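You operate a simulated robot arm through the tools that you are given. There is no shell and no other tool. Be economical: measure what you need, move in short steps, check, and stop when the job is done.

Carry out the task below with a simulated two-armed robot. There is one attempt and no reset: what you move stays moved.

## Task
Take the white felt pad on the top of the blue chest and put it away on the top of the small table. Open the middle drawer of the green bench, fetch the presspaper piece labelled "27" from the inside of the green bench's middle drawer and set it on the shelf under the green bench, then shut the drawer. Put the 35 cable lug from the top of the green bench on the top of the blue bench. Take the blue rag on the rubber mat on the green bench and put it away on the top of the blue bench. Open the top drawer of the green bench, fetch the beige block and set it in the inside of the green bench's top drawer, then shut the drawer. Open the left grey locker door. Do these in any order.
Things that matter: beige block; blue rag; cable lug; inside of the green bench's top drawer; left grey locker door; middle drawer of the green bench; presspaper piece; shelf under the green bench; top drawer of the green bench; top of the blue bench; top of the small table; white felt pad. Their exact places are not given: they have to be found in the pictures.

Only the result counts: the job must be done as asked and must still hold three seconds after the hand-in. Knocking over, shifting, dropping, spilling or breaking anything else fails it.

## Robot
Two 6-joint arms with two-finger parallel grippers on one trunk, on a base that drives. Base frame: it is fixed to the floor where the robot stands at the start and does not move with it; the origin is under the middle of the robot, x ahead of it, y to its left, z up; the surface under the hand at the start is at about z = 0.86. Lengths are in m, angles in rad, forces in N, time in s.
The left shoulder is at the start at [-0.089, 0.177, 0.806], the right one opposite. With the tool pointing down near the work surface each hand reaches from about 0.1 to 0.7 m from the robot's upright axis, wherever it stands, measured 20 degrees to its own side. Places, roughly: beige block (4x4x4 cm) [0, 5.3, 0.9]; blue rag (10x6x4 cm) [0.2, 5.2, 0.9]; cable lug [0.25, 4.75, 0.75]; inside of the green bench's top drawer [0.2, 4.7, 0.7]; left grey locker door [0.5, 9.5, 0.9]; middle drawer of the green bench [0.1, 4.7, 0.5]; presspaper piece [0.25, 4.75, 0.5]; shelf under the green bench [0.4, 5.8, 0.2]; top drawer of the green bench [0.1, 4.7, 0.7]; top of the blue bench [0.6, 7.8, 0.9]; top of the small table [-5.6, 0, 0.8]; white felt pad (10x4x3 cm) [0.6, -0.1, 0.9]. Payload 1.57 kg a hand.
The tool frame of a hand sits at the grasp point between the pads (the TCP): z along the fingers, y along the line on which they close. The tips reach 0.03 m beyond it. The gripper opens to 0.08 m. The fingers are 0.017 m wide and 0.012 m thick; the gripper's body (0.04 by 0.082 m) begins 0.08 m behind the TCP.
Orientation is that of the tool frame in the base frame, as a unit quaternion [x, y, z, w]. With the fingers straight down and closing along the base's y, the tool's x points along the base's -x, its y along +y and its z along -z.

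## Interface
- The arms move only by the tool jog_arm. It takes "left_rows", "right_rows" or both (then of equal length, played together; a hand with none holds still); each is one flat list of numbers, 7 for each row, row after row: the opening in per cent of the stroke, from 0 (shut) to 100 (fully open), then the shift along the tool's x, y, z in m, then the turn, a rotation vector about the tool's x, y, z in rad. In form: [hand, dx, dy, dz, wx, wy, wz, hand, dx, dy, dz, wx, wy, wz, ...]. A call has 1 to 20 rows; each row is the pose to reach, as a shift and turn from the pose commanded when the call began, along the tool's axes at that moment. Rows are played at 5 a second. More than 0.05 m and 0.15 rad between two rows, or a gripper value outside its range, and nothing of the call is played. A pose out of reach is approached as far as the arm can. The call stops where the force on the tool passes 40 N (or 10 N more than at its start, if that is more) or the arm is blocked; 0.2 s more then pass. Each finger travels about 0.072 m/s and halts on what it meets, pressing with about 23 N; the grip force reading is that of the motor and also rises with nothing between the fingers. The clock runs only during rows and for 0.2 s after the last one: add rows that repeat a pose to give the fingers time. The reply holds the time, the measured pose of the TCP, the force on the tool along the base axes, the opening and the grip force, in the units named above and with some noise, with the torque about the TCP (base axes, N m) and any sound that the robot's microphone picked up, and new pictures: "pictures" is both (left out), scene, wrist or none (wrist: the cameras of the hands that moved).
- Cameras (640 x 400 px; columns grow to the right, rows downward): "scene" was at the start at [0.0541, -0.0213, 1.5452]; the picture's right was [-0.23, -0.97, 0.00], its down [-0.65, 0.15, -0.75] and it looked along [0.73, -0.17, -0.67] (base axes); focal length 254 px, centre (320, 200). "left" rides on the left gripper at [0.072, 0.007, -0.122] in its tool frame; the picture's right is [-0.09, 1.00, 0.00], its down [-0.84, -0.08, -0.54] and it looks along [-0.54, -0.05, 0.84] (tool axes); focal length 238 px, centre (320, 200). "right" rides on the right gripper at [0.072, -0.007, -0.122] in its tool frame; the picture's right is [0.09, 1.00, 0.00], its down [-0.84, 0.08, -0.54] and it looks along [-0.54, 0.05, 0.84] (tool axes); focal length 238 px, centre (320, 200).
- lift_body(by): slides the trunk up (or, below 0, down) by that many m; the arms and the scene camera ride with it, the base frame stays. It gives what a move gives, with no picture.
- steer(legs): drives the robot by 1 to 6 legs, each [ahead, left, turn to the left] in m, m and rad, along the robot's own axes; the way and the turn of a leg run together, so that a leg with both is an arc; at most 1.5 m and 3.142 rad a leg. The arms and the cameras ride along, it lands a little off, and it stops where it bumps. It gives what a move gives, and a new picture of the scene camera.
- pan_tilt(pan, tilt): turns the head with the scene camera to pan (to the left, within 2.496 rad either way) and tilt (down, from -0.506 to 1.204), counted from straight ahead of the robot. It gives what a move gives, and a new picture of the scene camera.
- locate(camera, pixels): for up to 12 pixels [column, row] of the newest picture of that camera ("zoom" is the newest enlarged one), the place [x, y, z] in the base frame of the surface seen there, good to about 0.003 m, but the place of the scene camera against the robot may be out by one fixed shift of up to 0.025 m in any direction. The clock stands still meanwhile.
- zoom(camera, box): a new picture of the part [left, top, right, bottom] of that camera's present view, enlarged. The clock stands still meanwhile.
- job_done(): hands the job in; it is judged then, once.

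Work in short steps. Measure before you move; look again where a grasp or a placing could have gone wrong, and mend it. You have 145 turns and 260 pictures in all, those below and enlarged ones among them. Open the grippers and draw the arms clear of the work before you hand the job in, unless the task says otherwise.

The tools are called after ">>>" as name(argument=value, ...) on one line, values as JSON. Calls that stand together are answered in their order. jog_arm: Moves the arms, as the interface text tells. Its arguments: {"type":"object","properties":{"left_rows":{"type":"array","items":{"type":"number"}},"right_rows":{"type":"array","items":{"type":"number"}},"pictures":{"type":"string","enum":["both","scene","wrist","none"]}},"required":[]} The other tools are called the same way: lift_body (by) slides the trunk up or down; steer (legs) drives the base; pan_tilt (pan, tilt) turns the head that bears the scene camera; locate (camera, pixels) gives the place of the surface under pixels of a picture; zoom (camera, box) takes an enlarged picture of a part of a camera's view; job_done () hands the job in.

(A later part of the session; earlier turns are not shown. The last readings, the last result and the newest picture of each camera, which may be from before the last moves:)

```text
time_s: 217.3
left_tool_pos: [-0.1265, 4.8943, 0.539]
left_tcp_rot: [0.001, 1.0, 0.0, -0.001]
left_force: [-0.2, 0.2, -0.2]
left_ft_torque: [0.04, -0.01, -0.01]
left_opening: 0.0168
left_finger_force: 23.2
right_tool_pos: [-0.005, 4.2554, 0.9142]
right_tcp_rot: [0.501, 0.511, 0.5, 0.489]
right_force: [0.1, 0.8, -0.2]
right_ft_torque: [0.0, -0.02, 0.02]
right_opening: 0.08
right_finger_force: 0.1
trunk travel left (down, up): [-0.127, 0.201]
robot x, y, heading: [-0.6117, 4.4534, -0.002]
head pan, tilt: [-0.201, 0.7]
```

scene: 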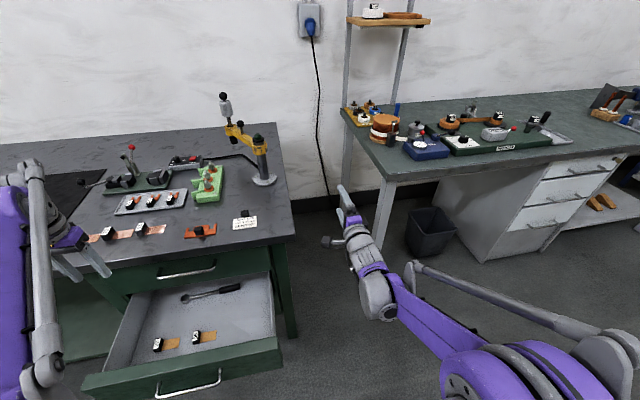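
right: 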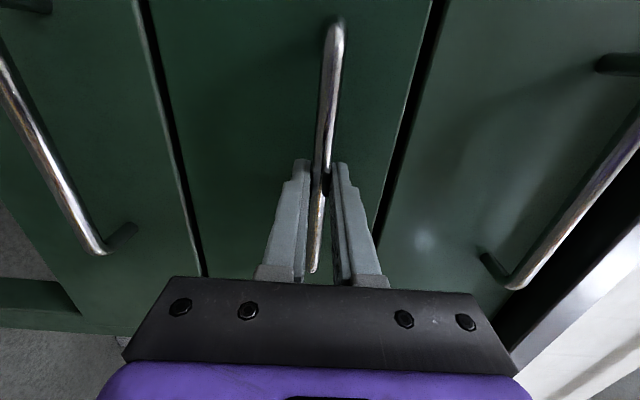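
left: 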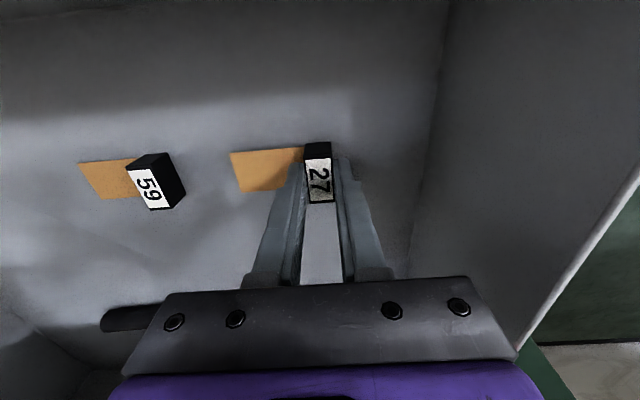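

The "27" piece is held (17 mm). I lift it straight out.

>>> jog_arm(left_rows=[0, 0, 0, -0.04, 0, 0, 0, 0, 0, 0, -0.08, 0, 0, 0, 0, 0, 0, -0.125, 0, 0, 0, 0, 0, 0, -0.17, 0, 0, 0, 0, 0, 0, -0.215, 0, 0, 0, 0, 0, 0, -0.26, 0, 0, 0, 0, 0, 0, -0.305, 0, 0, 0, 0, 0, 0, -0.35, 0, 0, 0, 0, 0, 0, -0.39, 0, 0, 0], pictures="wrist")

>>> steer(legs=[[-0.45, 0, 0], [0, 0.385, 0]])

```text
time_s: 219.3
left_tool_pos: [-0.1265, 4.8951, 0.9281]
left_tcp_rot: [0.001, 1.0, -0.001, 0.0]
left_force: [-0.3, -0.1, 0.2]
left_ft_torque: [0.02, -0.02, 0.02]
left_opening: 0.017
left_finger_force: 23.2
right_tool_pos: [-0.0058, 4.2543, 0.9138]
right_tcp_rot: [0.5, 0.511, 0.5, 0.489]
right_force: [-0.1, -0.9, -0.6]
right_ft_torque: [-0.01, 0.01, 0.0]
right_opening: 0.0799
right_finger_force: 0.0
trunk travel left (down, up): [-0.127, 0.201]
robot x, y, heading: [-0.6192, 4.4531, 0.002]
head pan, tilt: [-0.201, 0.7]
```

left: 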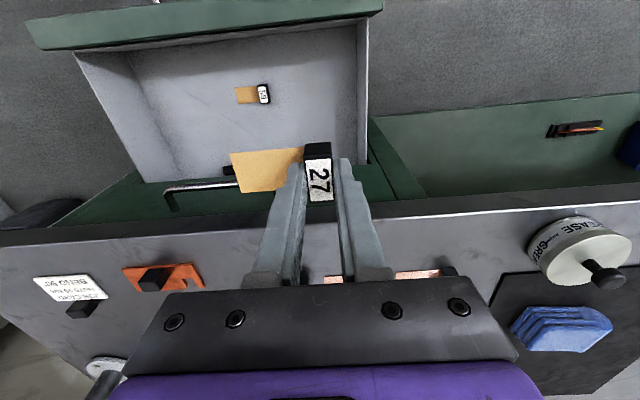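

```text
time_s: 225.6
left_tool_pos: [-0.5766, 5.2814, 0.9291]
left_tcp_rot: [-0.001, 1.0, 0.001, 0.0]
left_force: [0.2, -0.1, -0.8]
left_ft_torque: [0.02, 0.03, -0.02]
left_opening: 0.0167
left_finger_force: 22.7
right_tool_pos: [-0.4542, 4.6433, 0.9147]
right_tcp_rot: [0.5, 0.512, 0.5, 0.488]
right_force: [-0.8, 0.4, -0.2]
right_ft_torque: [-0.01, 0.01, 0.0]
right_opening: 0.0798
right_finger_force: 0.1
trunk travel left (down, up): [-0.127, 0.201]
robot x, y, heading: [-1.0631, 4.8355, 0.002]
head pan, tilt: [-0.201, 0.7]
```

scene: 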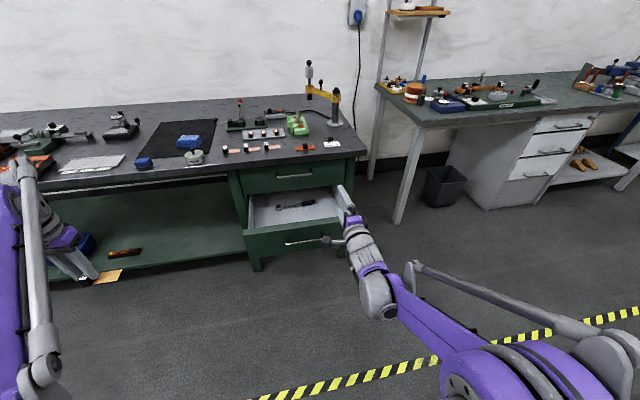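

Right hand is in line at y=4.643. I close it, lower to z≈0.59, and push by driving 0.385 m, then finish with the arm.

>>> jog_arm(right_rows=[60, 0, -0.04, 0, 0, 0, 0, 20, 0, -0.08, 0, 0, 0, 0, 0, 0, -0.12, 0, 0, 0, 0, 0, 0, -0.16, 0, 0, 0, 0, 0, 0, -0.2, 0, 0, 0, 0, 0, 0, -0.24, 0, 0, 0, 0, 0, 0, -0.28, 0, 0, 0, 0, 0, 0, -0.325, 0, 0, 0, 0], pictures="none")

>>> steer(legs=[[0.37, 0, 0]])

>>> jog_arm(right_rows=[0, 0, 0, 0.01, 0, 0, 0, 0, 0, 0, 0.02, 0, 0, 0, 0, 0, 0, 0.03, 0, 0, 0, 0, 0, 0, 0.04, 0, 0, 0, 0, 0, 0, 0.05, 0, 0, 0], pictures="wrist")

```text
time_s: 227.4
left_tool_pos: [-0.5772, 5.2802, 0.9287]
left_tcp_rot: [-0.001, 1.0, 0.0, -0.001]
left_force: [-0.5, 0.4, -0.7]
left_ft_torque: [0.0, 0.01, -0.01]
left_opening: 0.0168
left_finger_force: 23.1
right_tool_pos: [-0.4621, 4.6426, 0.5893]
right_tcp_rot: [0.499, 0.512, 0.501, 0.488]
right_force: [0.0, 0.9, 0.9]
right_ft_torque: [0.02, 0.01, 0.01]
right_opening: 0.0001
right_finger_force: 21.6
trunk travel left (down, up): [-0.127, 0.201]
robot x, y, heading: [-1.0652, 4.8368, 0.004]
head pan, tilt: [-0.201, 0.7]
```

```text
time_s: 229.7
left_tool_pos: [-0.2091, 5.2818, 0.9276]
left_tcp_rot: [-0.002, 1.0, -0.001, 0.0]
left_force: [0.4, 0.3, -1.1]
left_ft_torque: [0.01, 0.02, 0.0]
left_opening: 0.0171
left_finger_force: 22.7
right_tool_pos: [-0.0929, 4.644, 0.5896]
right_tcp_rot: [0.499, 0.512, 0.501, 0.488]
right_force: [0.2, -0.5, -0.8]
right_ft_torque: [0.01, 0.0, 0.0]
right_opening: 0.0
right_finger_force: 21.3
trunk travel left (down, up): [-0.127, 0.201]
robot x, y, heading: [-0.6945, 4.8378, 0.002]
head pan, tilt: [-0.201, 0.7]
```

scene: 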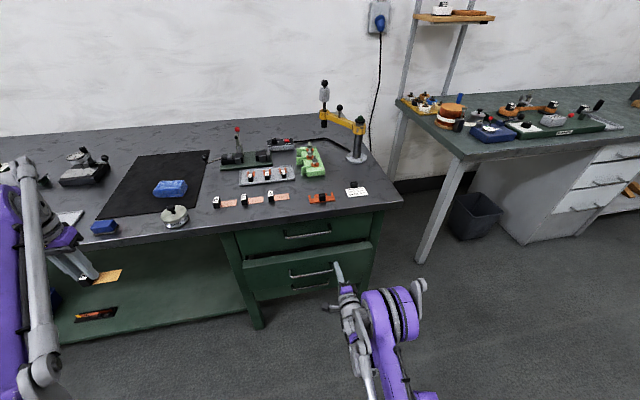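

```text
time_s: 230.9
left_tool_pos: [-0.2092, 5.2825, 0.9285]
left_tcp_rot: [-0.001, 1.0, 0.0, 0.0]
left_force: [1.3, 0.0, -0.6]
left_ft_torque: [0.0, 0.0, 0.0]
left_opening: 0.0169
left_finger_force: 22.7
right_tool_pos: [-0.0436, 4.6448, 0.5876]
right_tcp_rot: [0.499, 0.512, 0.501, 0.488]
right_force: [-0.3, 0.2, -0.3]
right_ft_torque: [0.0, 0.01, 0.01]
right_opening: 0.0001
right_finger_force: 21.6
trunk travel left (down, up): [-0.127, 0.201]
robot x, y, heading: [-0.6954, 4.8383, 0.004]
head pan, tilt: [-0.201, 0.7]
```

right: 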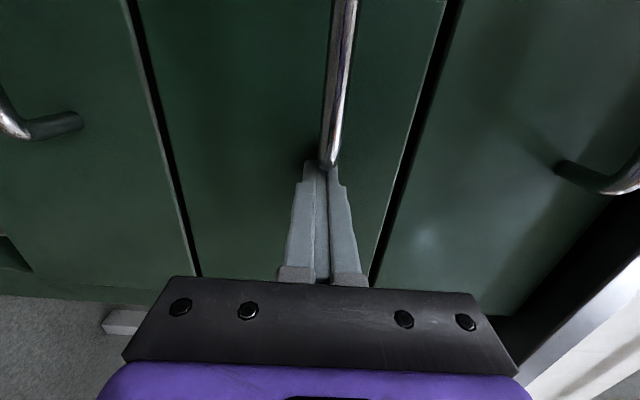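

Nearly flush; I push a few millimetres more until the force stop confirms it is shut.

>>> jog_arm(right_rows=[0, 0, 0, 0.004, 0, 0, 0, 0, 0, 0, 0.008, 0, 0, 0, 0, 0, 0, 0.012, 0, 0, 0], pictures="none")

>>> steer(legs=[[-0.15, 0, 0], [0, 0.1, 0]])

>>> pan_tilt(pan=0.1, tilt=0.7)

>>> locate(camera="scene", pixels=[[360, 260], [360, 230], [375, 300], [250, 300], [270, 270], [230, 320], [280, 290], [200, 290], [150, 300]])

```text
time_s: 231.5
left_tool_pos: [-0.2103, 5.2828, 0.9283]
left_tcp_rot: [0.0, 1.0, 0.0, 0.001]
left_force: [-0.2, -1.0, -0.7]
left_ft_torque: [-0.02, 0.02, -0.02]
left_opening: 0.0169
left_finger_force: 23.1
right_tool_pos: [-0.0414, 4.646, 0.5874]
right_tcp_rot: [0.499, 0.512, 0.501, 0.488]
right_force: [-12.2, 1.2, 3.3]
right_ft_torque: [0.02, -0.17, -0.08]
right_opening: 0.0
right_finger_force: 20.7
trunk travel left (down, up): [-0.127, 0.201]
robot x, y, heading: [-0.7009, 4.8384, 0.006]
head pan, tilt: [-0.201, 0.7]
stopped in row 2 (right hand): the force on the tool passed its limit at 50 N (the readings are from after the stop); the commanded pose is now the measured one
```

```text
time_s: 234.0
left_tool_pos: [-0.3584, 5.3801, 0.9287]
left_tcp_rot: [0.0, 1.0, 0.0, 0.0]
left_force: [0.9, -0.4, 0.5]
left_ft_torque: [0.0, 0.02, 0.03]
left_opening: 0.0167
left_finger_force: 23.3
right_tool_pos: [-0.1902, 4.7422, 0.5855]
right_tcp_rot: [0.5, 0.512, 0.499, 0.489]
right_force: [0.1, -0.1, -0.8]
right_ft_torque: [-0.03, -0.03, 0.0]
right_opening: 0.0003
right_finger_force: 21.1
trunk travel left (down, up): [-0.127, 0.201]
robot x, y, heading: [-0.844, 4.9377, -0.003]
head pan, tilt: [-0.201, 0.7]
```

scene: 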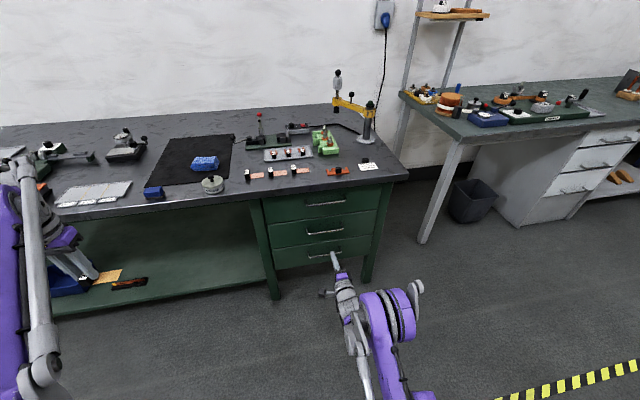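

```text
time_s: 234.8
left_tool_pos: [-0.3579, 5.3811, 0.9285]
left_tcp_rot: [0.0, 1.0, 0.0, -0.001]
left_force: [-0.6, -0.8, -0.3]
left_ft_torque: [0.03, 0.03, -0.01]
left_opening: 0.0171
left_finger_force: 22.5
right_tool_pos: [-0.1898, 4.7423, 0.5871]
right_tcp_rot: [0.501, 0.512, 0.499, 0.488]
right_force: [-0.4, 0.1, 1.1]
right_ft_torque: [0.02, 0.01, 0.0]
right_opening: 0.0
right_finger_force: 21.1
trunk travel left (down, up): [-0.127, 0.201]
robot x, y, heading: [-0.8482, 4.9403, -0.003]
head pan, tilt: [0.099, 0.7]
```

scene: 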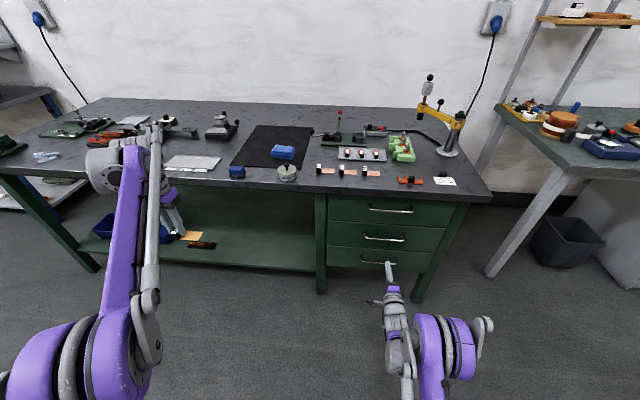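

```text
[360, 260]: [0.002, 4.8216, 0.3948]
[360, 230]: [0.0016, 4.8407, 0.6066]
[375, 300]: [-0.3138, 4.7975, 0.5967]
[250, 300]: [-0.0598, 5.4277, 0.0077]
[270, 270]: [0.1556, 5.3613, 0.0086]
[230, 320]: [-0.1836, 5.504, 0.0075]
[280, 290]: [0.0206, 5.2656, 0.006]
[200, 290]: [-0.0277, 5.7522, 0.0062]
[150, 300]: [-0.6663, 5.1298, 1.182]
```

Both drawers are shut. Now the shelf: I measure its front edge, free area around (265,245), and the orange item at (202,245).

>>> locate(camera="scene", pixels=[[265, 262], [265, 250], [265, 230], [300, 262], [300, 235], [215, 247], [202, 245], [230, 255], [265, 205], [300, 275]])

>>> zoom(camera="scene", box=[80, 150, 340, 310])

```text
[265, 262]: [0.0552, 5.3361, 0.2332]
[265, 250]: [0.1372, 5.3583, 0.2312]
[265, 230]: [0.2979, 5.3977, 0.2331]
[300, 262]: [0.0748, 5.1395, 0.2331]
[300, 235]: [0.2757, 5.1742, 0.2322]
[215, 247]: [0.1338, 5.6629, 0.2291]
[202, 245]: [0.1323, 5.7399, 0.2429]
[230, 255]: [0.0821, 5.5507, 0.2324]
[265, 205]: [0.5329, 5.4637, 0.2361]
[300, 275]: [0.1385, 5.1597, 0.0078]
```

```text
2.46 times, centred on (210, 230) of scene
```

zoom: 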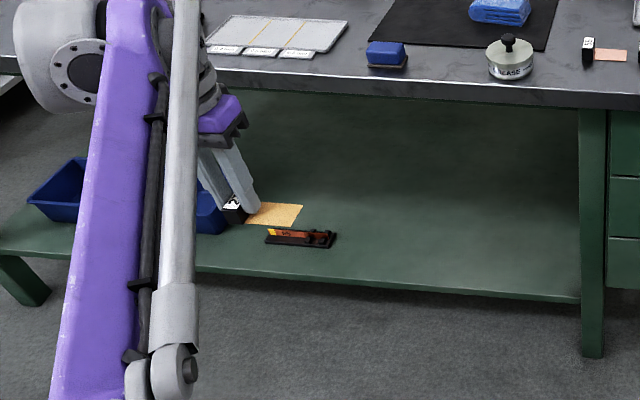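

Shelf top z≈0.225 (scene reads 8 mm high), front edge x≈0.04; free area near (0.13,5.33). First I turn the right hand back to pointing down and pull it up and back so it will not hit the bench.

>>> jog_arm(right_rows=[0, 0, 0.028, -0.01, 0.0806, 0.0806, -0.0806, 0, 0, 0.056, -0.02, 0.1612, 0.1612, -0.1612, 0, 0, 0.084, -0.03, 0.2418, 0.2418, -0.2418, 0, 0, 0.112, -0.04, 0.3224, 0.3224, -0.3224, 0, 0, 0.14, -0.05, 0.403, 0.403, -0.403, 0, 0, 0.168, -0.06, 0.4836, 0.4836, -0.4836, 0, 0, 0.196, -0.07, 0.5642, 0.5642, -0.5642, 0, 0, 0.224, -0.08, 0.6448, 0.6448, -0.6448, 0, 0, 0.252, -0.09, 0.7254, 0.7254, -0.7254, 0, 0, 0.28, -0.1, 0.806, 0.806, -0.806, 0, 0, 0.308, -0.11, 0.8866, 0.8866, -0.8866, 0, 0, 0.336, -0.12, 0.9672, 0.9672, -0.9672, 0, 0, 0.364, -0.13, 1.0478, 1.0478, -1.0478, 0, 0, 0.392, -0.145, 1.1284, 1.1284, -1.1284, 0, 0, 0.4, -0.16, 1.2092, 1.2092, -1.2092, 0, 0, 0.4, -0.2, 1.2092, 1.2092, -1.2092, 0, 0, 0.4, -0.24, 1.2092, 1.2092, -1.2092], pictures="scene")

```text
time_s: 238.4
left_tool_pos: [-0.3598, 5.3801, 0.9285]
left_tcp_rot: [0.0, 1.0, 0.0, 0.001]
left_force: [-1.1, 0.1, -0.2]
left_ft_torque: [0.0, -0.03, 0.0]
left_opening: 0.0169
left_finger_force: 23.1
right_tool_pos: [-0.4214, 4.7385, 0.9921]
right_tcp_rot: [-0.012, 1.0, -0.001, -0.011]
right_force: [-0.1, -0.1, 0.6]
right_ft_torque: [-0.03, -0.02, 0.0]
right_opening: 0.0001
right_finger_force: 21.6
trunk travel left (down, up): [-0.127, 0.201]
robot x, y, heading: [-0.8501, 4.939, -0.002]
head pan, tilt: [0.099, 0.7]
```

scene: 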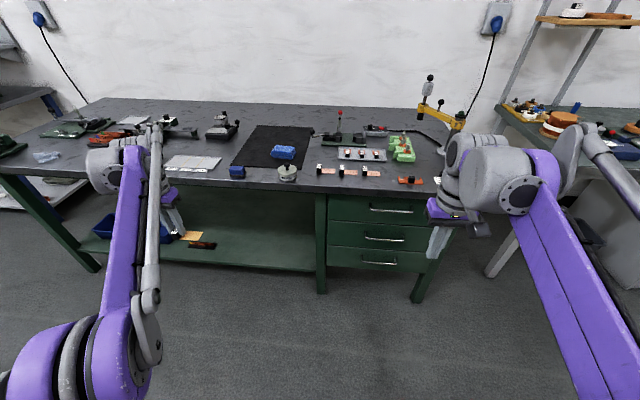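

Right hand is pointing down again. I lower the trunk fully, then lower the left hand in front of the bench while drawing the right hand further back.

>>> jog_arm(right_rows=[0, 0.04, 0, 0, 0, 0, 0, 0, 0.08, 0, 0, 0, 0, 0, 0, 0.12, 0, 0, 0, 0, 0, 0, 0.16, 0, 0, 0, 0, 0, 0, 0.2, 0, 0, 0, 0, 0], left_rows=[0, 0, -0.024, 0, 0, 0, 0, 0, 0, -0.048, 0, 0, 0, 0, 0, 0, -0.072, 0, 0, 0, 0, 0, 0, -0.096, 0, 0, 0, 0, 0, 0, -0.12, 0, 0, 0, 0], pictures="none")

>>> lift_body(by=-0.125)

>>> jog_arm(left_rows=[0, 0, 0, 0.045, 0, 0, 0, 0, 0, 0, 0.09, 0, 0, 0, 0, 0, 0, 0.135, 0, 0, 0, 0, 0, 0, 0.18, 0, 0, 0, 0, 0, 0, 0.225, 0, 0, 0, 0, 0, 0, 0.27, 0, 0, 0, 0, 0, 0, 0.315, 0, 0, 0, 0, 0, 0, 0.36, 0, 0, 0, 0, 0, 0, 0.4, 0, 0, 0, 0, 0, 0, 0.44, 0, 0, 0, 0, 0, 0, 0.46, 0, 0, 0])

```text
time_s: 239.6
left_tool_pos: [-0.3593, 5.2603, 0.9289]
left_tcp_rot: [0.0, 1.0, 0.0, 0.002]
left_force: [0.0, 0.1, -1.0]
left_ft_torque: [-0.03, -0.01, 0.0]
left_opening: 0.0171
left_finger_force: 23.3
right_tool_pos: [-0.6235, 4.7314, 0.9975]
right_tcp_rot: [-0.012, 1.0, 0.0, -0.012]
right_force: [-0.3, -0.5, -0.3]
right_ft_torque: [-0.01, -0.01, -0.02]
right_opening: 0.0001
right_finger_force: 21.6
trunk travel left (down, up): [-0.127, 0.201]
robot x, y, heading: [-0.8482, 4.9351, -0.005]
head pan, tilt: [0.099, 0.7]
```

```text
time_s: 241.2
left_tool_pos: [-0.3593, 5.2603, 0.8028]
left_tcp_rot: [0.001, 1.0, -0.001, 0.0]
left_force: [-0.6, -0.4, -0.5]
left_ft_torque: [0.01, -0.01, 0.0]
left_opening: 0.017
left_finger_force: 22.9
right_tool_pos: [-0.621, 4.7335, 0.8735]
right_tcp_rot: [-0.011, 1.0, -0.001, -0.012]
right_force: [0.1, -0.1, 0.1]
right_ft_torque: [0.0, -0.01, 0.02]
right_opening: 0.0
right_finger_force: 21.8
trunk travel left (down, up): [-0.002, 0.326]
robot x, y, heading: [-0.8499, 4.9377, -0.005]
head pan, tilt: [0.099, 0.7]
```

```text
time_s: 243.6
left_tool_pos: [-0.3579, 5.2606, 0.3428]
left_tcp_rot: [0.0, 1.0, 0.0, -0.001]
left_force: [-0.8, -0.5, -0.1]
left_ft_torque: [-0.02, 0.03, 0.0]
left_opening: 0.0167
left_finger_force: 22.8
right_tool_pos: [-0.6205, 4.7335, 0.8736]
right_tcp_rot: [-0.011, 1.0, 0.0, -0.012]
right_force: [0.0, -0.2, -0.4]
right_ft_torque: [0.0, 0.01, 0.02]
right_opening: 0.0
right_finger_force: 21.2
trunk travel left (down, up): [-0.002, 0.326]
robot x, y, heading: [-0.8467, 4.9353, -0.0]
head pan, tilt: [0.099, 0.7]
```

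scene: 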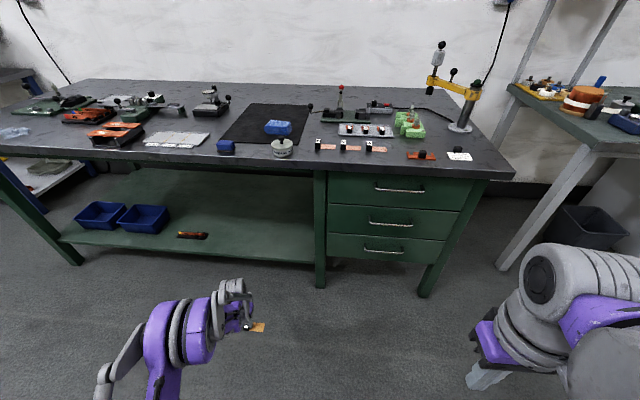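
left: 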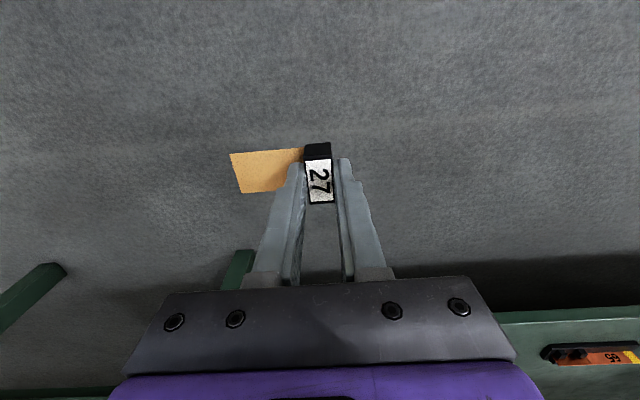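

The hand is low with the piece clear. I extend the arm 0.1 m, then drive 0.37 m forward so the piece goes over the shelf.

>>> jog_arm(left_rows=[0, -0.03, 0, 0, 0, 0, 0, 0, -0.06, 0, 0, 0, 0, 0, 0, -0.1, 0, 0, 0, 0, 0], pictures="none")

>>> steer(legs=[[0.37, 0, 0]])

>>> zoom(camera="left", box=[0, 0, 640, 400])

```text
time_s: 244.3
left_tool_pos: [-0.259, 5.2588, 0.3439]
left_tcp_rot: [0.0, 1.0, -0.001, 0.0]
left_force: [-0.1, -0.8, -0.3]
left_ft_torque: [0.02, 0.01, 0.01]
left_opening: 0.0169
left_finger_force: 23.4
right_tool_pos: [-0.6199, 4.7338, 0.8721]
right_tcp_rot: [-0.011, 1.0, -0.001, -0.014]
right_force: [-0.1, 0.0, 0.0]
right_ft_torque: [0.01, -0.02, -0.01]
right_opening: 0.0
right_finger_force: 21.1
trunk travel left (down, up): [-0.002, 0.326]
robot x, y, heading: [-0.8489, 4.9387, 0.002]
head pan, tilt: [0.099, 0.7]
```

```text
time_s: 246.7
left_tool_pos: [0.1111, 5.2613, 0.3438]
left_tcp_rot: [0.0, 1.0, 0.0, 0.0]
left_force: [-0.8, 0.3, -1.4]
left_ft_torque: [0.01, 0.03, 0.0]
left_opening: 0.017
left_finger_force: 22.7
right_tool_pos: [-0.2497, 4.7329, 0.8727]
right_tcp_rot: [-0.011, 1.0, 0.0, -0.013]
right_force: [0.5, 0.5, -0.5]
right_ft_torque: [-0.03, 0.01, 0.01]
right_opening: 0.0
right_finger_force: 21.4
trunk travel left (down, up): [-0.002, 0.326]
robot x, y, heading: [-0.4774, 4.9401, 0.007]
head pan, tilt: [0.099, 0.7]
```

scene: 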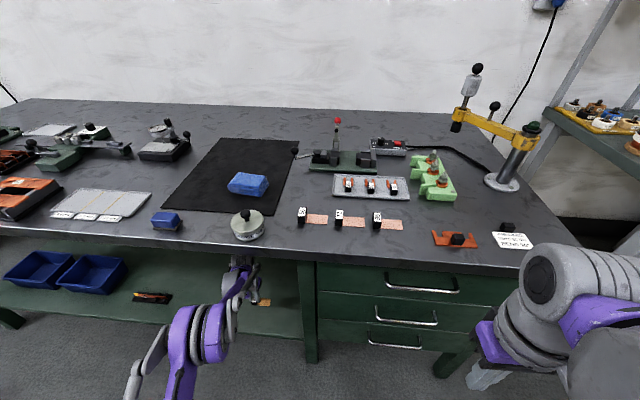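

```text
1.00 times, centred on (320, 200) of left (not enlarged: the box is as wide or as high as the picture)
```

zoom: 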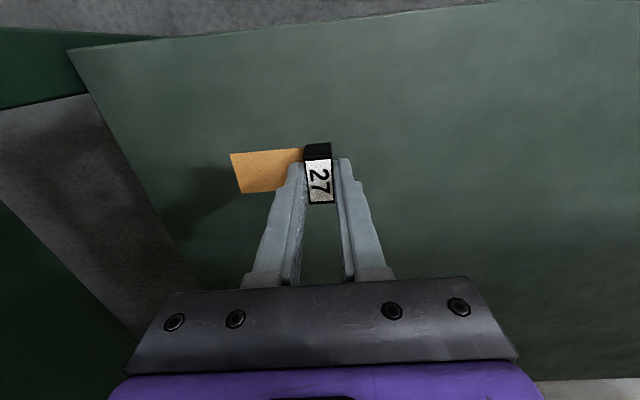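

The piece is over the shelf. I check shelf height and edges beneath it.

>>> locate(camera="left", pixels=[[330, 110], [260, 130], [400, 180], [330, 50], [240, 220], [150, 180], [110, 110]])

```text
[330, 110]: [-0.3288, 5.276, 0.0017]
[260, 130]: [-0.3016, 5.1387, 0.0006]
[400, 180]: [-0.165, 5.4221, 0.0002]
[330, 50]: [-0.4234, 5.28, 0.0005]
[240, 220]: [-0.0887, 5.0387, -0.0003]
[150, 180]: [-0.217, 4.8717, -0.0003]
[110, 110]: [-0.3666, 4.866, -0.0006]
```

That used the older picture. I lower 0.07 m and re-measure with a fresh picture.

>>> jog_arm(left_rows=[0, 0, 0, 0.03, 0, 0, 0, 0, 0, 0, 0.06, 0, 0, 0, 0, 0, 0, 0.07, 0, 0, 0], pictures="wrist")

>>> locate(camera="left", pixels=[[330, 110], [260, 130], [400, 180], [330, 50], [240, 170], [260, 200]])

```text
time_s: 247.5
left_tool_pos: [0.1115, 5.261, 0.2729]
left_tcp_rot: [0.0, 1.0, 0.001, 0.0]
left_force: [-0.4, -0.4, -0.2]
left_ft_torque: [-0.01, 0.0, 0.03]
left_opening: 0.0172
left_finger_force: 23.5
right_tool_pos: [-0.2497, 4.7331, 0.8722]
right_tcp_rot: [-0.011, 1.0, 0.0, -0.012]
right_force: [0.4, 0.7, -0.2]
right_ft_torque: [0.0, -0.02, 0.03]
right_opening: 0.0001
right_finger_force: 21.4
trunk travel left (down, up): [-0.002, 0.326]
robot x, y, heading: [-0.4771, 4.9382, 0.002]
head pan, tilt: [0.099, 0.7]
```

left: 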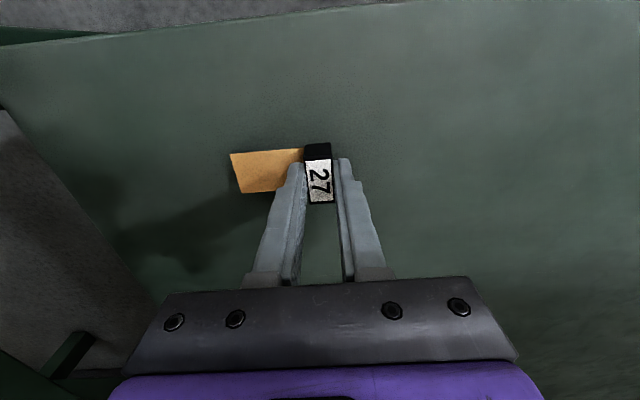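

```text
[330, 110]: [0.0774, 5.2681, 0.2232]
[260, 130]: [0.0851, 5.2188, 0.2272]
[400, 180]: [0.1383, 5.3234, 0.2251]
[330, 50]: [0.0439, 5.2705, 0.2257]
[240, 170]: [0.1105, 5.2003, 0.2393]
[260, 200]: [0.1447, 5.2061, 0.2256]
```

Shelf z=0.225; piece about 13 mm above. I lower 13 mm, release, and rise.

>>> jog_arm(left_rows=[0, 0, 0, 0.008, 0, 0, 0, 0, 0, 0, 0.013, 0, 0, 0, 0, 0, 0, 0.013, 0, 0, 0, 50, 0, 0, 0.013, 0, 0, 0, 50, 0, 0, 0.013, 0, 0, 0, 50, 0, 0, 0.013, 0, 0, 0, 50, 0, 0, -0.02, 0, 0, 0, 50, 0, 0, -0.06, 0, 0, 0, 50, 0, 0, -0.09, 0, 0, 0], pictures="wrist")

```text
time_s: 249.5
left_tool_pos: [0.1113, 5.2619, 0.363]
left_tcp_rot: [0.0, 1.0, 0.0, 0.0]
left_force: [0.8, 0.1, -0.2]
left_ft_torque: [0.0, 0.03, 0.0]
left_opening: 0.04
left_finger_force: 0.1
right_tool_pos: [-0.2492, 4.7339, 0.8736]
right_tcp_rot: [-0.011, 1.0, -0.001, -0.012]
right_force: [0.1, 0.0, 0.5]
right_ft_torque: [-0.02, 0.0, 0.0]
right_opening: 0.0001
right_finger_force: 21.5
trunk travel left (down, up): [-0.002, 0.326]
robot x, y, heading: [-0.4759, 4.9354, -0.0]
head pan, tilt: [0.099, 0.7]
```

left: 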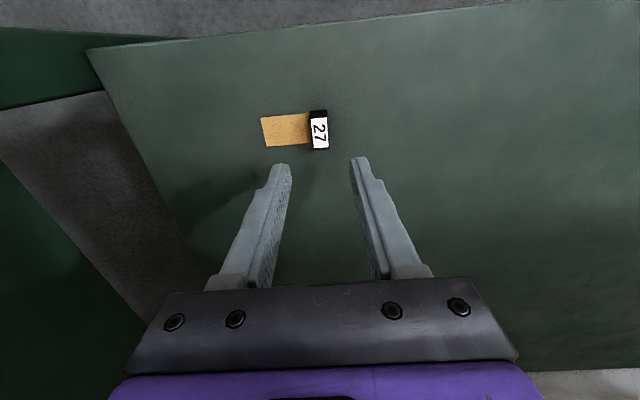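

The "27" piece lies flat on the shelf. I drive back out, raise the left hand and the trunk.

>>> steer(legs=[[-0.42, 0, 0]])

>>> jog_arm(left_rows=[60, 0, 0, -0.045, 0, 0, 0, 80, 0, 0, -0.09, 0, 0, 0, 100, 0, 0, -0.135, 0, 0, 0, 100, 0, 0, -0.18, 0, 0, 0, 100, 0, 0, -0.225, 0, 0, 0, 100, 0, 0, -0.27, 0, 0, 0, 100, 0, 0, -0.315, 0, 0, 0, 100, 0, 0, -0.36, 0, 0, 0, 100, 0.03, 0, -0.39, 0, 0, 0, 100, 0.07, 0, -0.41, 0, 0, 0], pictures="none")

>>> lift_body(by=0.28)

>>> pan_tilt(pan=0, tilt=0.75)

```text
time_s: 252.1
left_tool_pos: [-0.3127, 5.263, 0.3633]
left_tcp_rot: [-0.002, 1.0, 0.0, 0.0]
left_force: [0.8, 0.0, -0.9]
left_ft_torque: [0.01, 0.01, -0.07]
left_opening: 0.0399
left_finger_force: 0.1
right_tool_pos: [-0.6727, 4.7336, 0.8735]
right_tcp_rot: [-0.014, 1.0, 0.0, -0.012]
right_force: [-0.4, 0.4, 0.0]
right_ft_torque: [0.01, -0.02, 0.03]
right_opening: 0.0
right_finger_force: 21.1
trunk travel left (down, up): [-0.002, 0.326]
robot x, y, heading: [-0.9023, 4.9378, 0.003]
head pan, tilt: [0.099, 0.7]
```

scene: 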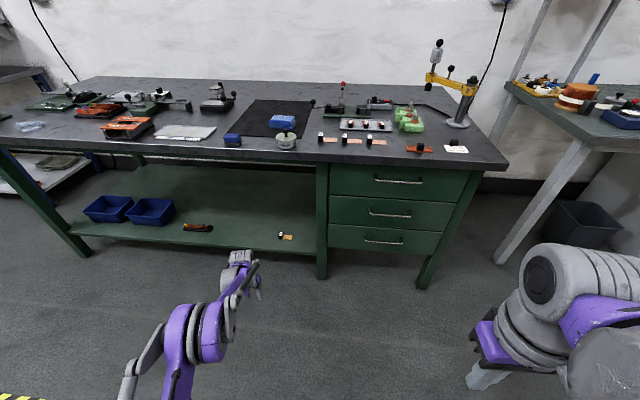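

```text
time_s: 254.3
left_tool_pos: [-0.3837, 5.2626, 0.7745]
left_tcp_rot: [-0.003, 1.0, 0.0, 0.001]
left_force: [0.6, -0.4, 1.6]
left_ft_torque: [0.01, 0.01, 0.0]
left_opening: 0.0801
left_finger_force: 0.1
right_tool_pos: [-0.674, 4.7329, 0.8731]
right_tcp_rot: [-0.014, 1.0, 0.0, -0.013]
right_force: [0.8, 0.5, -0.5]
right_ft_torque: [0.02, -0.03, 0.0]
right_opening: 0.0002
right_finger_force: 20.7
trunk travel left (down, up): [-0.002, 0.326]
robot x, y, heading: [-0.8996, 4.941, 0.006]
head pan, tilt: [0.099, 0.7]
```

```text
time_s: 257.1
left_tool_pos: [-0.3848, 5.2617, 1.0533]
left_tcp_rot: [-0.002, 1.0, -0.001, 0.001]
left_force: [-0.3, -0.3, -0.2]
left_ft_torque: [0.02, -0.03, 0.05]
left_opening: 0.0799
left_finger_force: 0.0
right_tool_pos: [-0.6729, 4.733, 1.1526]
right_tcp_rot: [-0.014, 1.0, 0.0, -0.012]
right_force: [-0.8, 0.5, 0.2]
right_ft_torque: [-0.03, -0.02, -0.01]
right_opening: 0.0
right_finger_force: 21.2
trunk travel left (down, up): [-0.282, 0.046]
robot x, y, heading: [-0.9017, 4.933, 0.007]
head pan, tilt: [0.099, 0.7]
```

```text
time_s: 257.8
left_tool_pos: [-0.3839, 5.2614, 1.0526]
left_tcp_rot: [-0.003, 1.0, 0.0, 0.0]
left_force: [-0.2, -0.9, -0.4]
left_ft_torque: [-0.02, 0.02, 0.04]
left_opening: 0.0801
left_finger_force: 0.0
right_tool_pos: [-0.6732, 4.7335, 1.1535]
right_tcp_rot: [-0.014, 1.0, 0.0, -0.012]
right_force: [0.3, -0.5, -0.5]
right_ft_torque: [0.02, 0.03, 0.02]
right_opening: 0.0001
right_finger_force: 21.0
trunk travel left (down, up): [-0.282, 0.046]
robot x, y, heading: [-0.8989, 4.9373, 0.005]
head pan, tilt: [0.0, 0.75]
```

scene: 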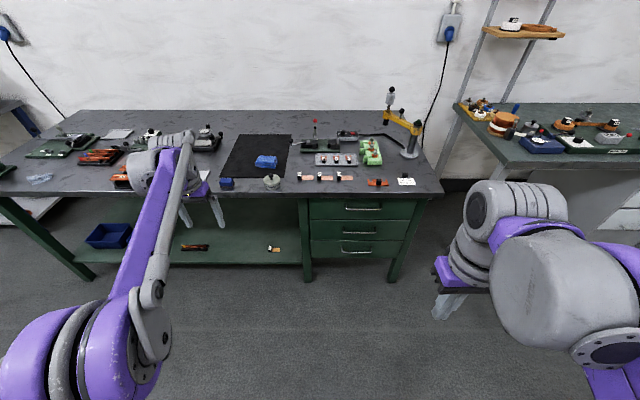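

Drawers shut, "27" at (273,249) on the shelf. Next the lug and the rag: I drive up so both are in reach.

>>> steer(legs=[[0.43, 0.11, 0]])

>>> jog_arm(right_rows=[30, -0.04, 0, 0, 0, 0, 0, 60, -0.08, 0, 0, 0, 0, 0, 60, -0.12, 0, 0, 0, 0, 0, 60, -0.16, 0, 0, 0, 0, 0, 60, -0.2, 0, 0.01, 0, 0, 0, 60, -0.24, 0.02, 0.03, 0, 0, 0, 60, -0.28, 0.04, 0.05, 0, 0, 0])

>>> zoom(camera="right", box=[200, 60, 440, 210])

```text
time_s: 260.5
left_tool_pos: [0.0424, 5.3766, 1.0516]
left_tcp_rot: [-0.005, 1.0, 0.0, 0.0]
left_force: [1.3, -0.5, -0.1]
left_ft_torque: [-0.02, 0.01, -0.02]
left_opening: 0.08
left_finger_force: 0.0
right_tool_pos: [-0.2443, 4.8462, 1.1527]
right_tcp_rot: [-0.016, 1.0, 0.0, -0.012]
right_force: [-0.3, 0.3, -0.1]
right_ft_torque: [-0.01, -0.01, 0.02]
right_opening: 0.0
right_finger_force: 21.6
trunk travel left (down, up): [-0.282, 0.046]
robot x, y, heading: [-0.4733, 5.0472, 0.008]
head pan, tilt: [0.0, 0.75]
```

scene: 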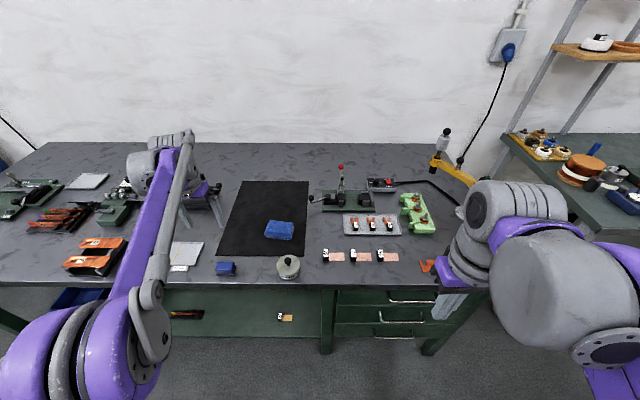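

```text
time_s: 262.1
left_tool_pos: [0.0436, 5.3753, 1.0527]
left_tcp_rot: [-0.005, 1.0, 0.0, 0.0]
left_force: [0.2, 0.3, -0.9]
left_ft_torque: [0.0, -0.01, 0.02]
left_opening: 0.0797
left_finger_force: 0.0
right_tool_pos: [0.0362, 4.895, 1.0965]
right_tcp_rot: [-0.016, 1.0, 0.0, -0.013]
right_force: [0.3, -0.1, -0.6]
right_ft_torque: [0.0, 0.01, -0.02]
right_opening: 0.048
right_finger_force: 0.0
trunk travel left (down, up): [-0.282, 0.046]
robot x, y, heading: [-0.4673, 5.0519, 0.016]
head pan, tilt: [0.0, 0.75]
```

scene: 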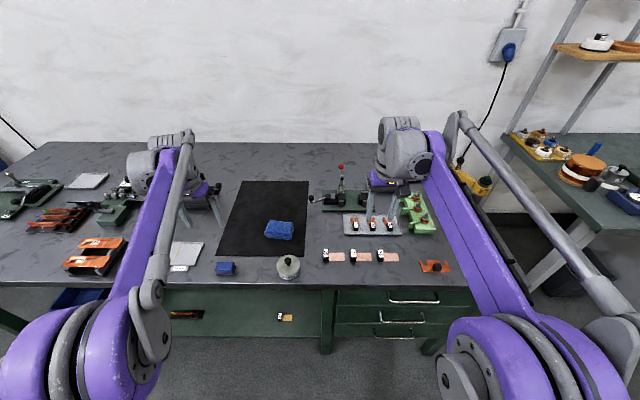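
right: 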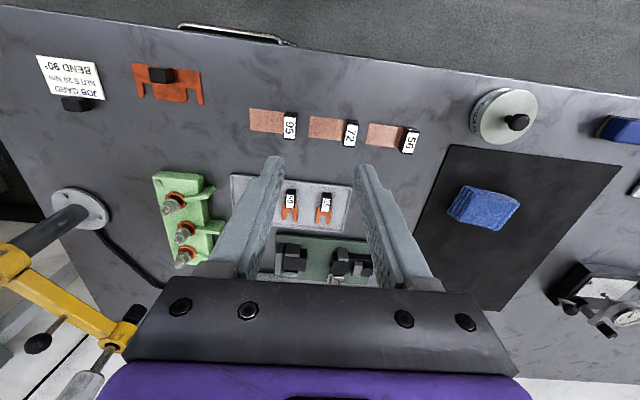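

```text
2.67 times, centred on (320, 135) of right
```

zoom: 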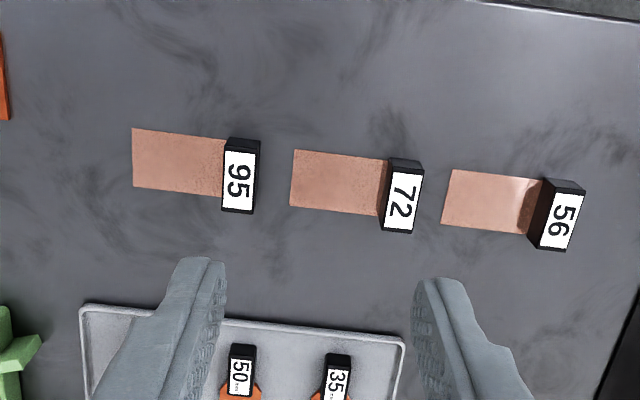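

"35" is at right-wrist (325,202). I zoom and measure its tag block.

>>> zoom(camera="right", box=[270, 175, 370, 240])

>>> locate(camera="right", pixels=[[325, 202], [320, 198], [331, 198], [326, 192], [325, 210], [327, 220], [290, 200], [310, 195], [345, 200], [485, 205], [465, 195], [505, 200]])

>>> zoom(camera="right", box=[430, 165, 540, 245])

```text
6.15 times, centred on (320, 208) of right
```

zoom: 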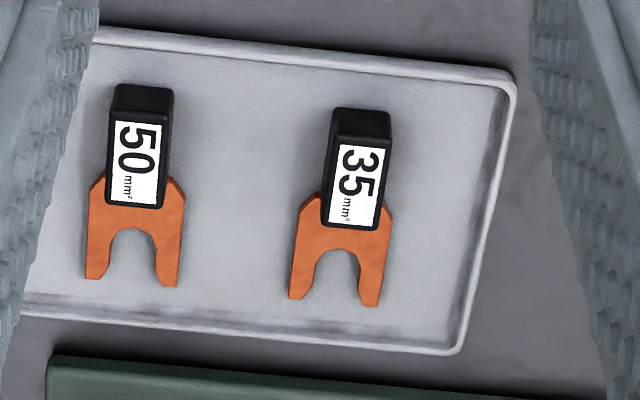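

```text
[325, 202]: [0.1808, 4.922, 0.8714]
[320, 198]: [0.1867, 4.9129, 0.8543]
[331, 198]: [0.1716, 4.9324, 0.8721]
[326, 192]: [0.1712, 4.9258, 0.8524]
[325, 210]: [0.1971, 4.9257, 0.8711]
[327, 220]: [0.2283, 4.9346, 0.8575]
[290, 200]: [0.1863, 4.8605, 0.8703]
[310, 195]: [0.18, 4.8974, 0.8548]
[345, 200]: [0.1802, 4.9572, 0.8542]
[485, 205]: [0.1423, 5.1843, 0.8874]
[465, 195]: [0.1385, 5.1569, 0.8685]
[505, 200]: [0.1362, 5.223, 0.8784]
```

```text
5.00 times, centred on (485, 205) of right
```

zoom: 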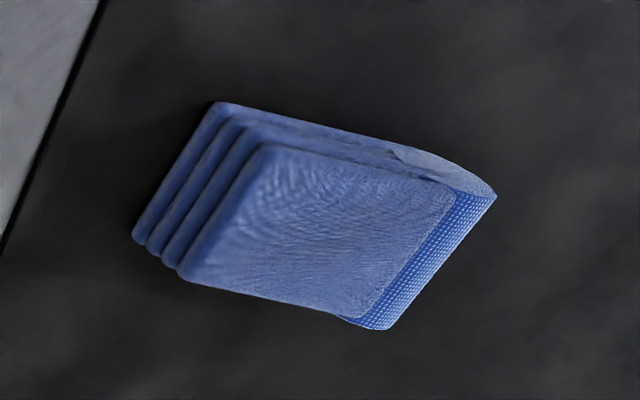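

Tag "35" centre ≈(0.187,4.926), top z 0.872. I hover the right hand over it with a small tilt fix, and bring the left hand over the rag.

>>> jog_arm(right_rows=[40, -0.03, 0.005, 0.01, 0, -0.007, 0.008, 40, -0.06, 0.01, 0.02, 0, -0.013, 0.016, 40, -0.09, 0.015, 0.04, 0, -0.02, 0.024, 40, -0.12, 0.02, 0.06, 0, -0.026, 0.032, 40, -0.14, 0.025, 0.09, 0, -0.026, 0.032, 40, -0.157, 0.026, 0.12, 0, -0.026, 0.032], left_rows=[100, 0, -0.03, 0, 0, 0, 0, 100, 0, -0.06, 0, 0, 0, 0, 100, 0, -0.09, 0, 0, 0, 0, 100, 0, -0.12, 0, 0, 0, 0, 100, 0, -0.15, 0, 0, 0, 0, 100, -0.01, -0.175, 0.03, 0, 0, 0])

>>> zoom(camera="left", box=[240, 100, 400, 200])

>>> zoom(camera="right", box=[240, 90, 400, 190])

```text
time_s: 263.5
left_tool_pos: [0.0569, 5.2022, 1.0223]
left_tcp_rot: [-0.004, 1.0, 0.0, 0.0]
left_force: [0.5, 0.2, -0.5]
left_ft_torque: [0.03, 0.03, 0.01]
left_opening: 0.0799
left_finger_force: 0.0
right_tool_pos: [0.1868, 4.9261, 0.9699]
right_tcp_rot: [0.0, 1.0, 0.0, -0.001]
right_force: [-0.6, -0.6, -0.2]
right_ft_torque: [0.0, 0.0, 0.06]
right_opening: 0.0318
right_finger_force: 0.0
trunk travel left (down, up): [-0.282, 0.046]
robot x, y, heading: [-0.4711, 5.0484, 0.011]
head pan, tilt: [0.0, 0.75]
```

scene: 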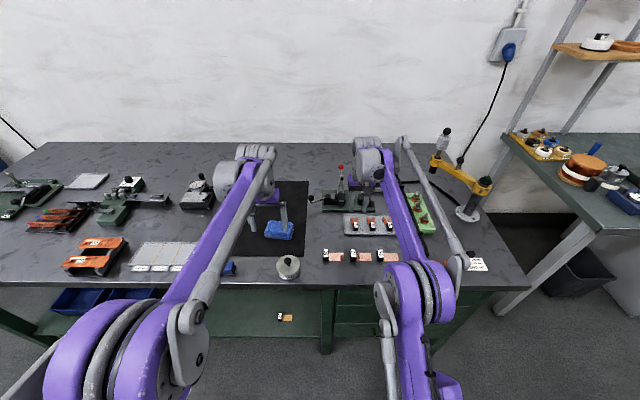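
right: 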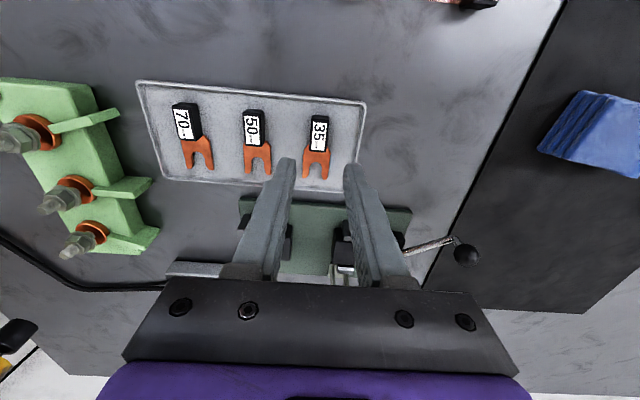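
left: 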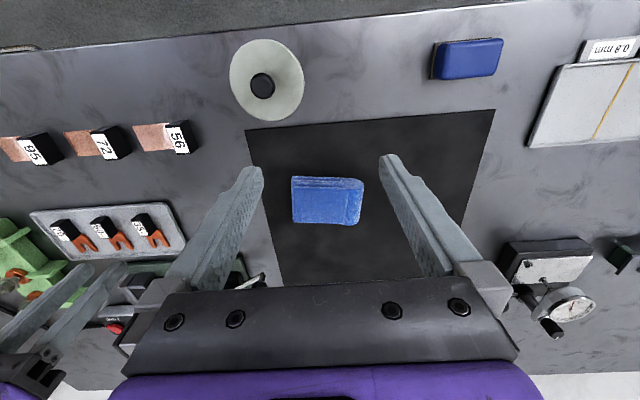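

```text
4.00 times, centred on (320, 150) of left
```

zoom: 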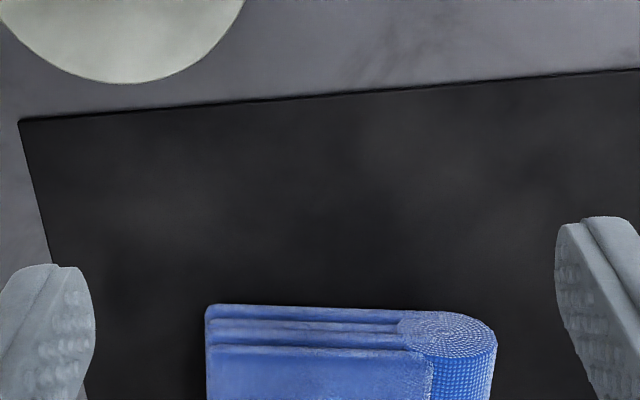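

```text
4.00 times, centred on (320, 140) of right
```

zoom: 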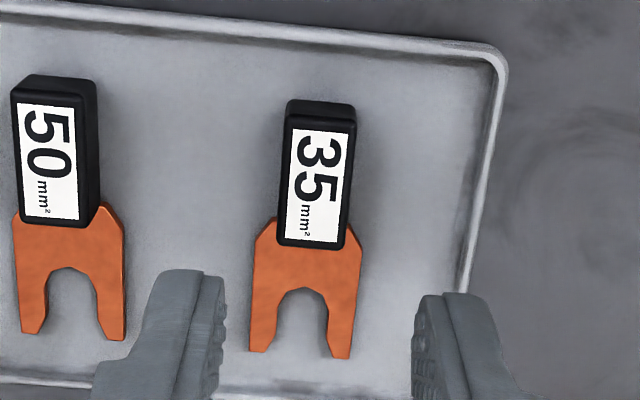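

I measure the "35" tag corners and tray rim in the right zoom, and the rag in the left picture.

>>> locate(camera="zoom", pixels=[[290, 125], [350, 128], [282, 235], [340, 238], [316, 180], [478, 200], [490, 150], [400, 180], [300, 260], [300, 110]])

>>> locate(camera="left", pixels=[[294, 180], [294, 218], [358, 186], [355, 220], [325, 200], [325, 183], [325, 221], [362, 200], [340, 240], [270, 200], [260, 85]])

```text
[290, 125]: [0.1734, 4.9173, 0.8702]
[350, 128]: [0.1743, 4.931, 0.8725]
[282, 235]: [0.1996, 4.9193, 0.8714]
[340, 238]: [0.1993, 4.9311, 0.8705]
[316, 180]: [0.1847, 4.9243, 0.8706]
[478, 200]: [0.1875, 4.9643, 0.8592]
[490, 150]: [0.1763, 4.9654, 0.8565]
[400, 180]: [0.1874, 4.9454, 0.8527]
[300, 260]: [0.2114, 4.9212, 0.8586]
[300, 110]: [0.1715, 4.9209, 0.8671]
```

```text
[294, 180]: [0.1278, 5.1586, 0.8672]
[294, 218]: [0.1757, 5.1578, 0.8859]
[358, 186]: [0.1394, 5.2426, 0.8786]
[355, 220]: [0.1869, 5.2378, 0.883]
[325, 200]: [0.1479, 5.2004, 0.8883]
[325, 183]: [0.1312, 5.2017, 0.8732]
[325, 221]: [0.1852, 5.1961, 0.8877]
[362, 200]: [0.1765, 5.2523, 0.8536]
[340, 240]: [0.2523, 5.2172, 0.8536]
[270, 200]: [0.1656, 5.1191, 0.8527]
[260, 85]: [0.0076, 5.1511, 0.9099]
```

Lug tag centre (0.187,4.9245). I lower the right hand 82 mm and grip it.

>>> jog_arm(right_rows=[40, 0, -0.0015, 0.04, 0, 0, 0, 40, 0, -0.0015, 0.07, 0, 0, 0, 40, 0, -0.0015, 0.082, 0, 0, 0, 40, 0, -0.0015, 0.082, 0, 0, 0, 0, 0, -0.0015, 0.082, 0, 0, 0, 0, 0, -0.0015, 0.082, 0, 0, 0, 0, 0, -0.0015, 0.082, 0, 0, 0, 0, 0, -0.0015, 0.06, 0, 0, 0, 0, 0, -0.0015, 0.02, 0, 0, 0, 0, 0, -0.0015, -0.02, 0, 0, 0, 0, 0, -0.0015, -0.07, 0, 0, 0], pictures="wrist")

```text
time_s: 265.9
left_tool_pos: [0.0545, 5.2026, 1.0227]
left_tcp_rot: [-0.004, 1.0, -0.001, -0.001]
left_force: [0.4, -0.1, -0.3]
left_ft_torque: [0.02, 0.0, -0.02]
left_opening: 0.0799
left_finger_force: 0.1
right_tool_pos: [0.1855, 4.9253, 1.0167]
right_tcp_rot: [0.0, 1.0, 0.0, 0.0]
right_force: [-0.5, -0.1, 0.4]
right_ft_torque: [0.02, 0.0, 0.04]
right_opening: 0.0163
right_finger_force: 22.7
right hand out of reach, approached as far as the arm can: row 11
trunk travel left (down, up): [-0.282, 0.046]
robot x, y, heading: [-0.4731, 5.0468, 0.008]
head pan, tilt: [0.0, 0.75]
```

right: 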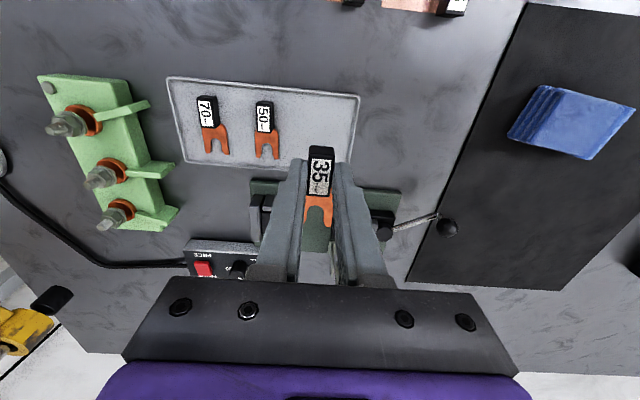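

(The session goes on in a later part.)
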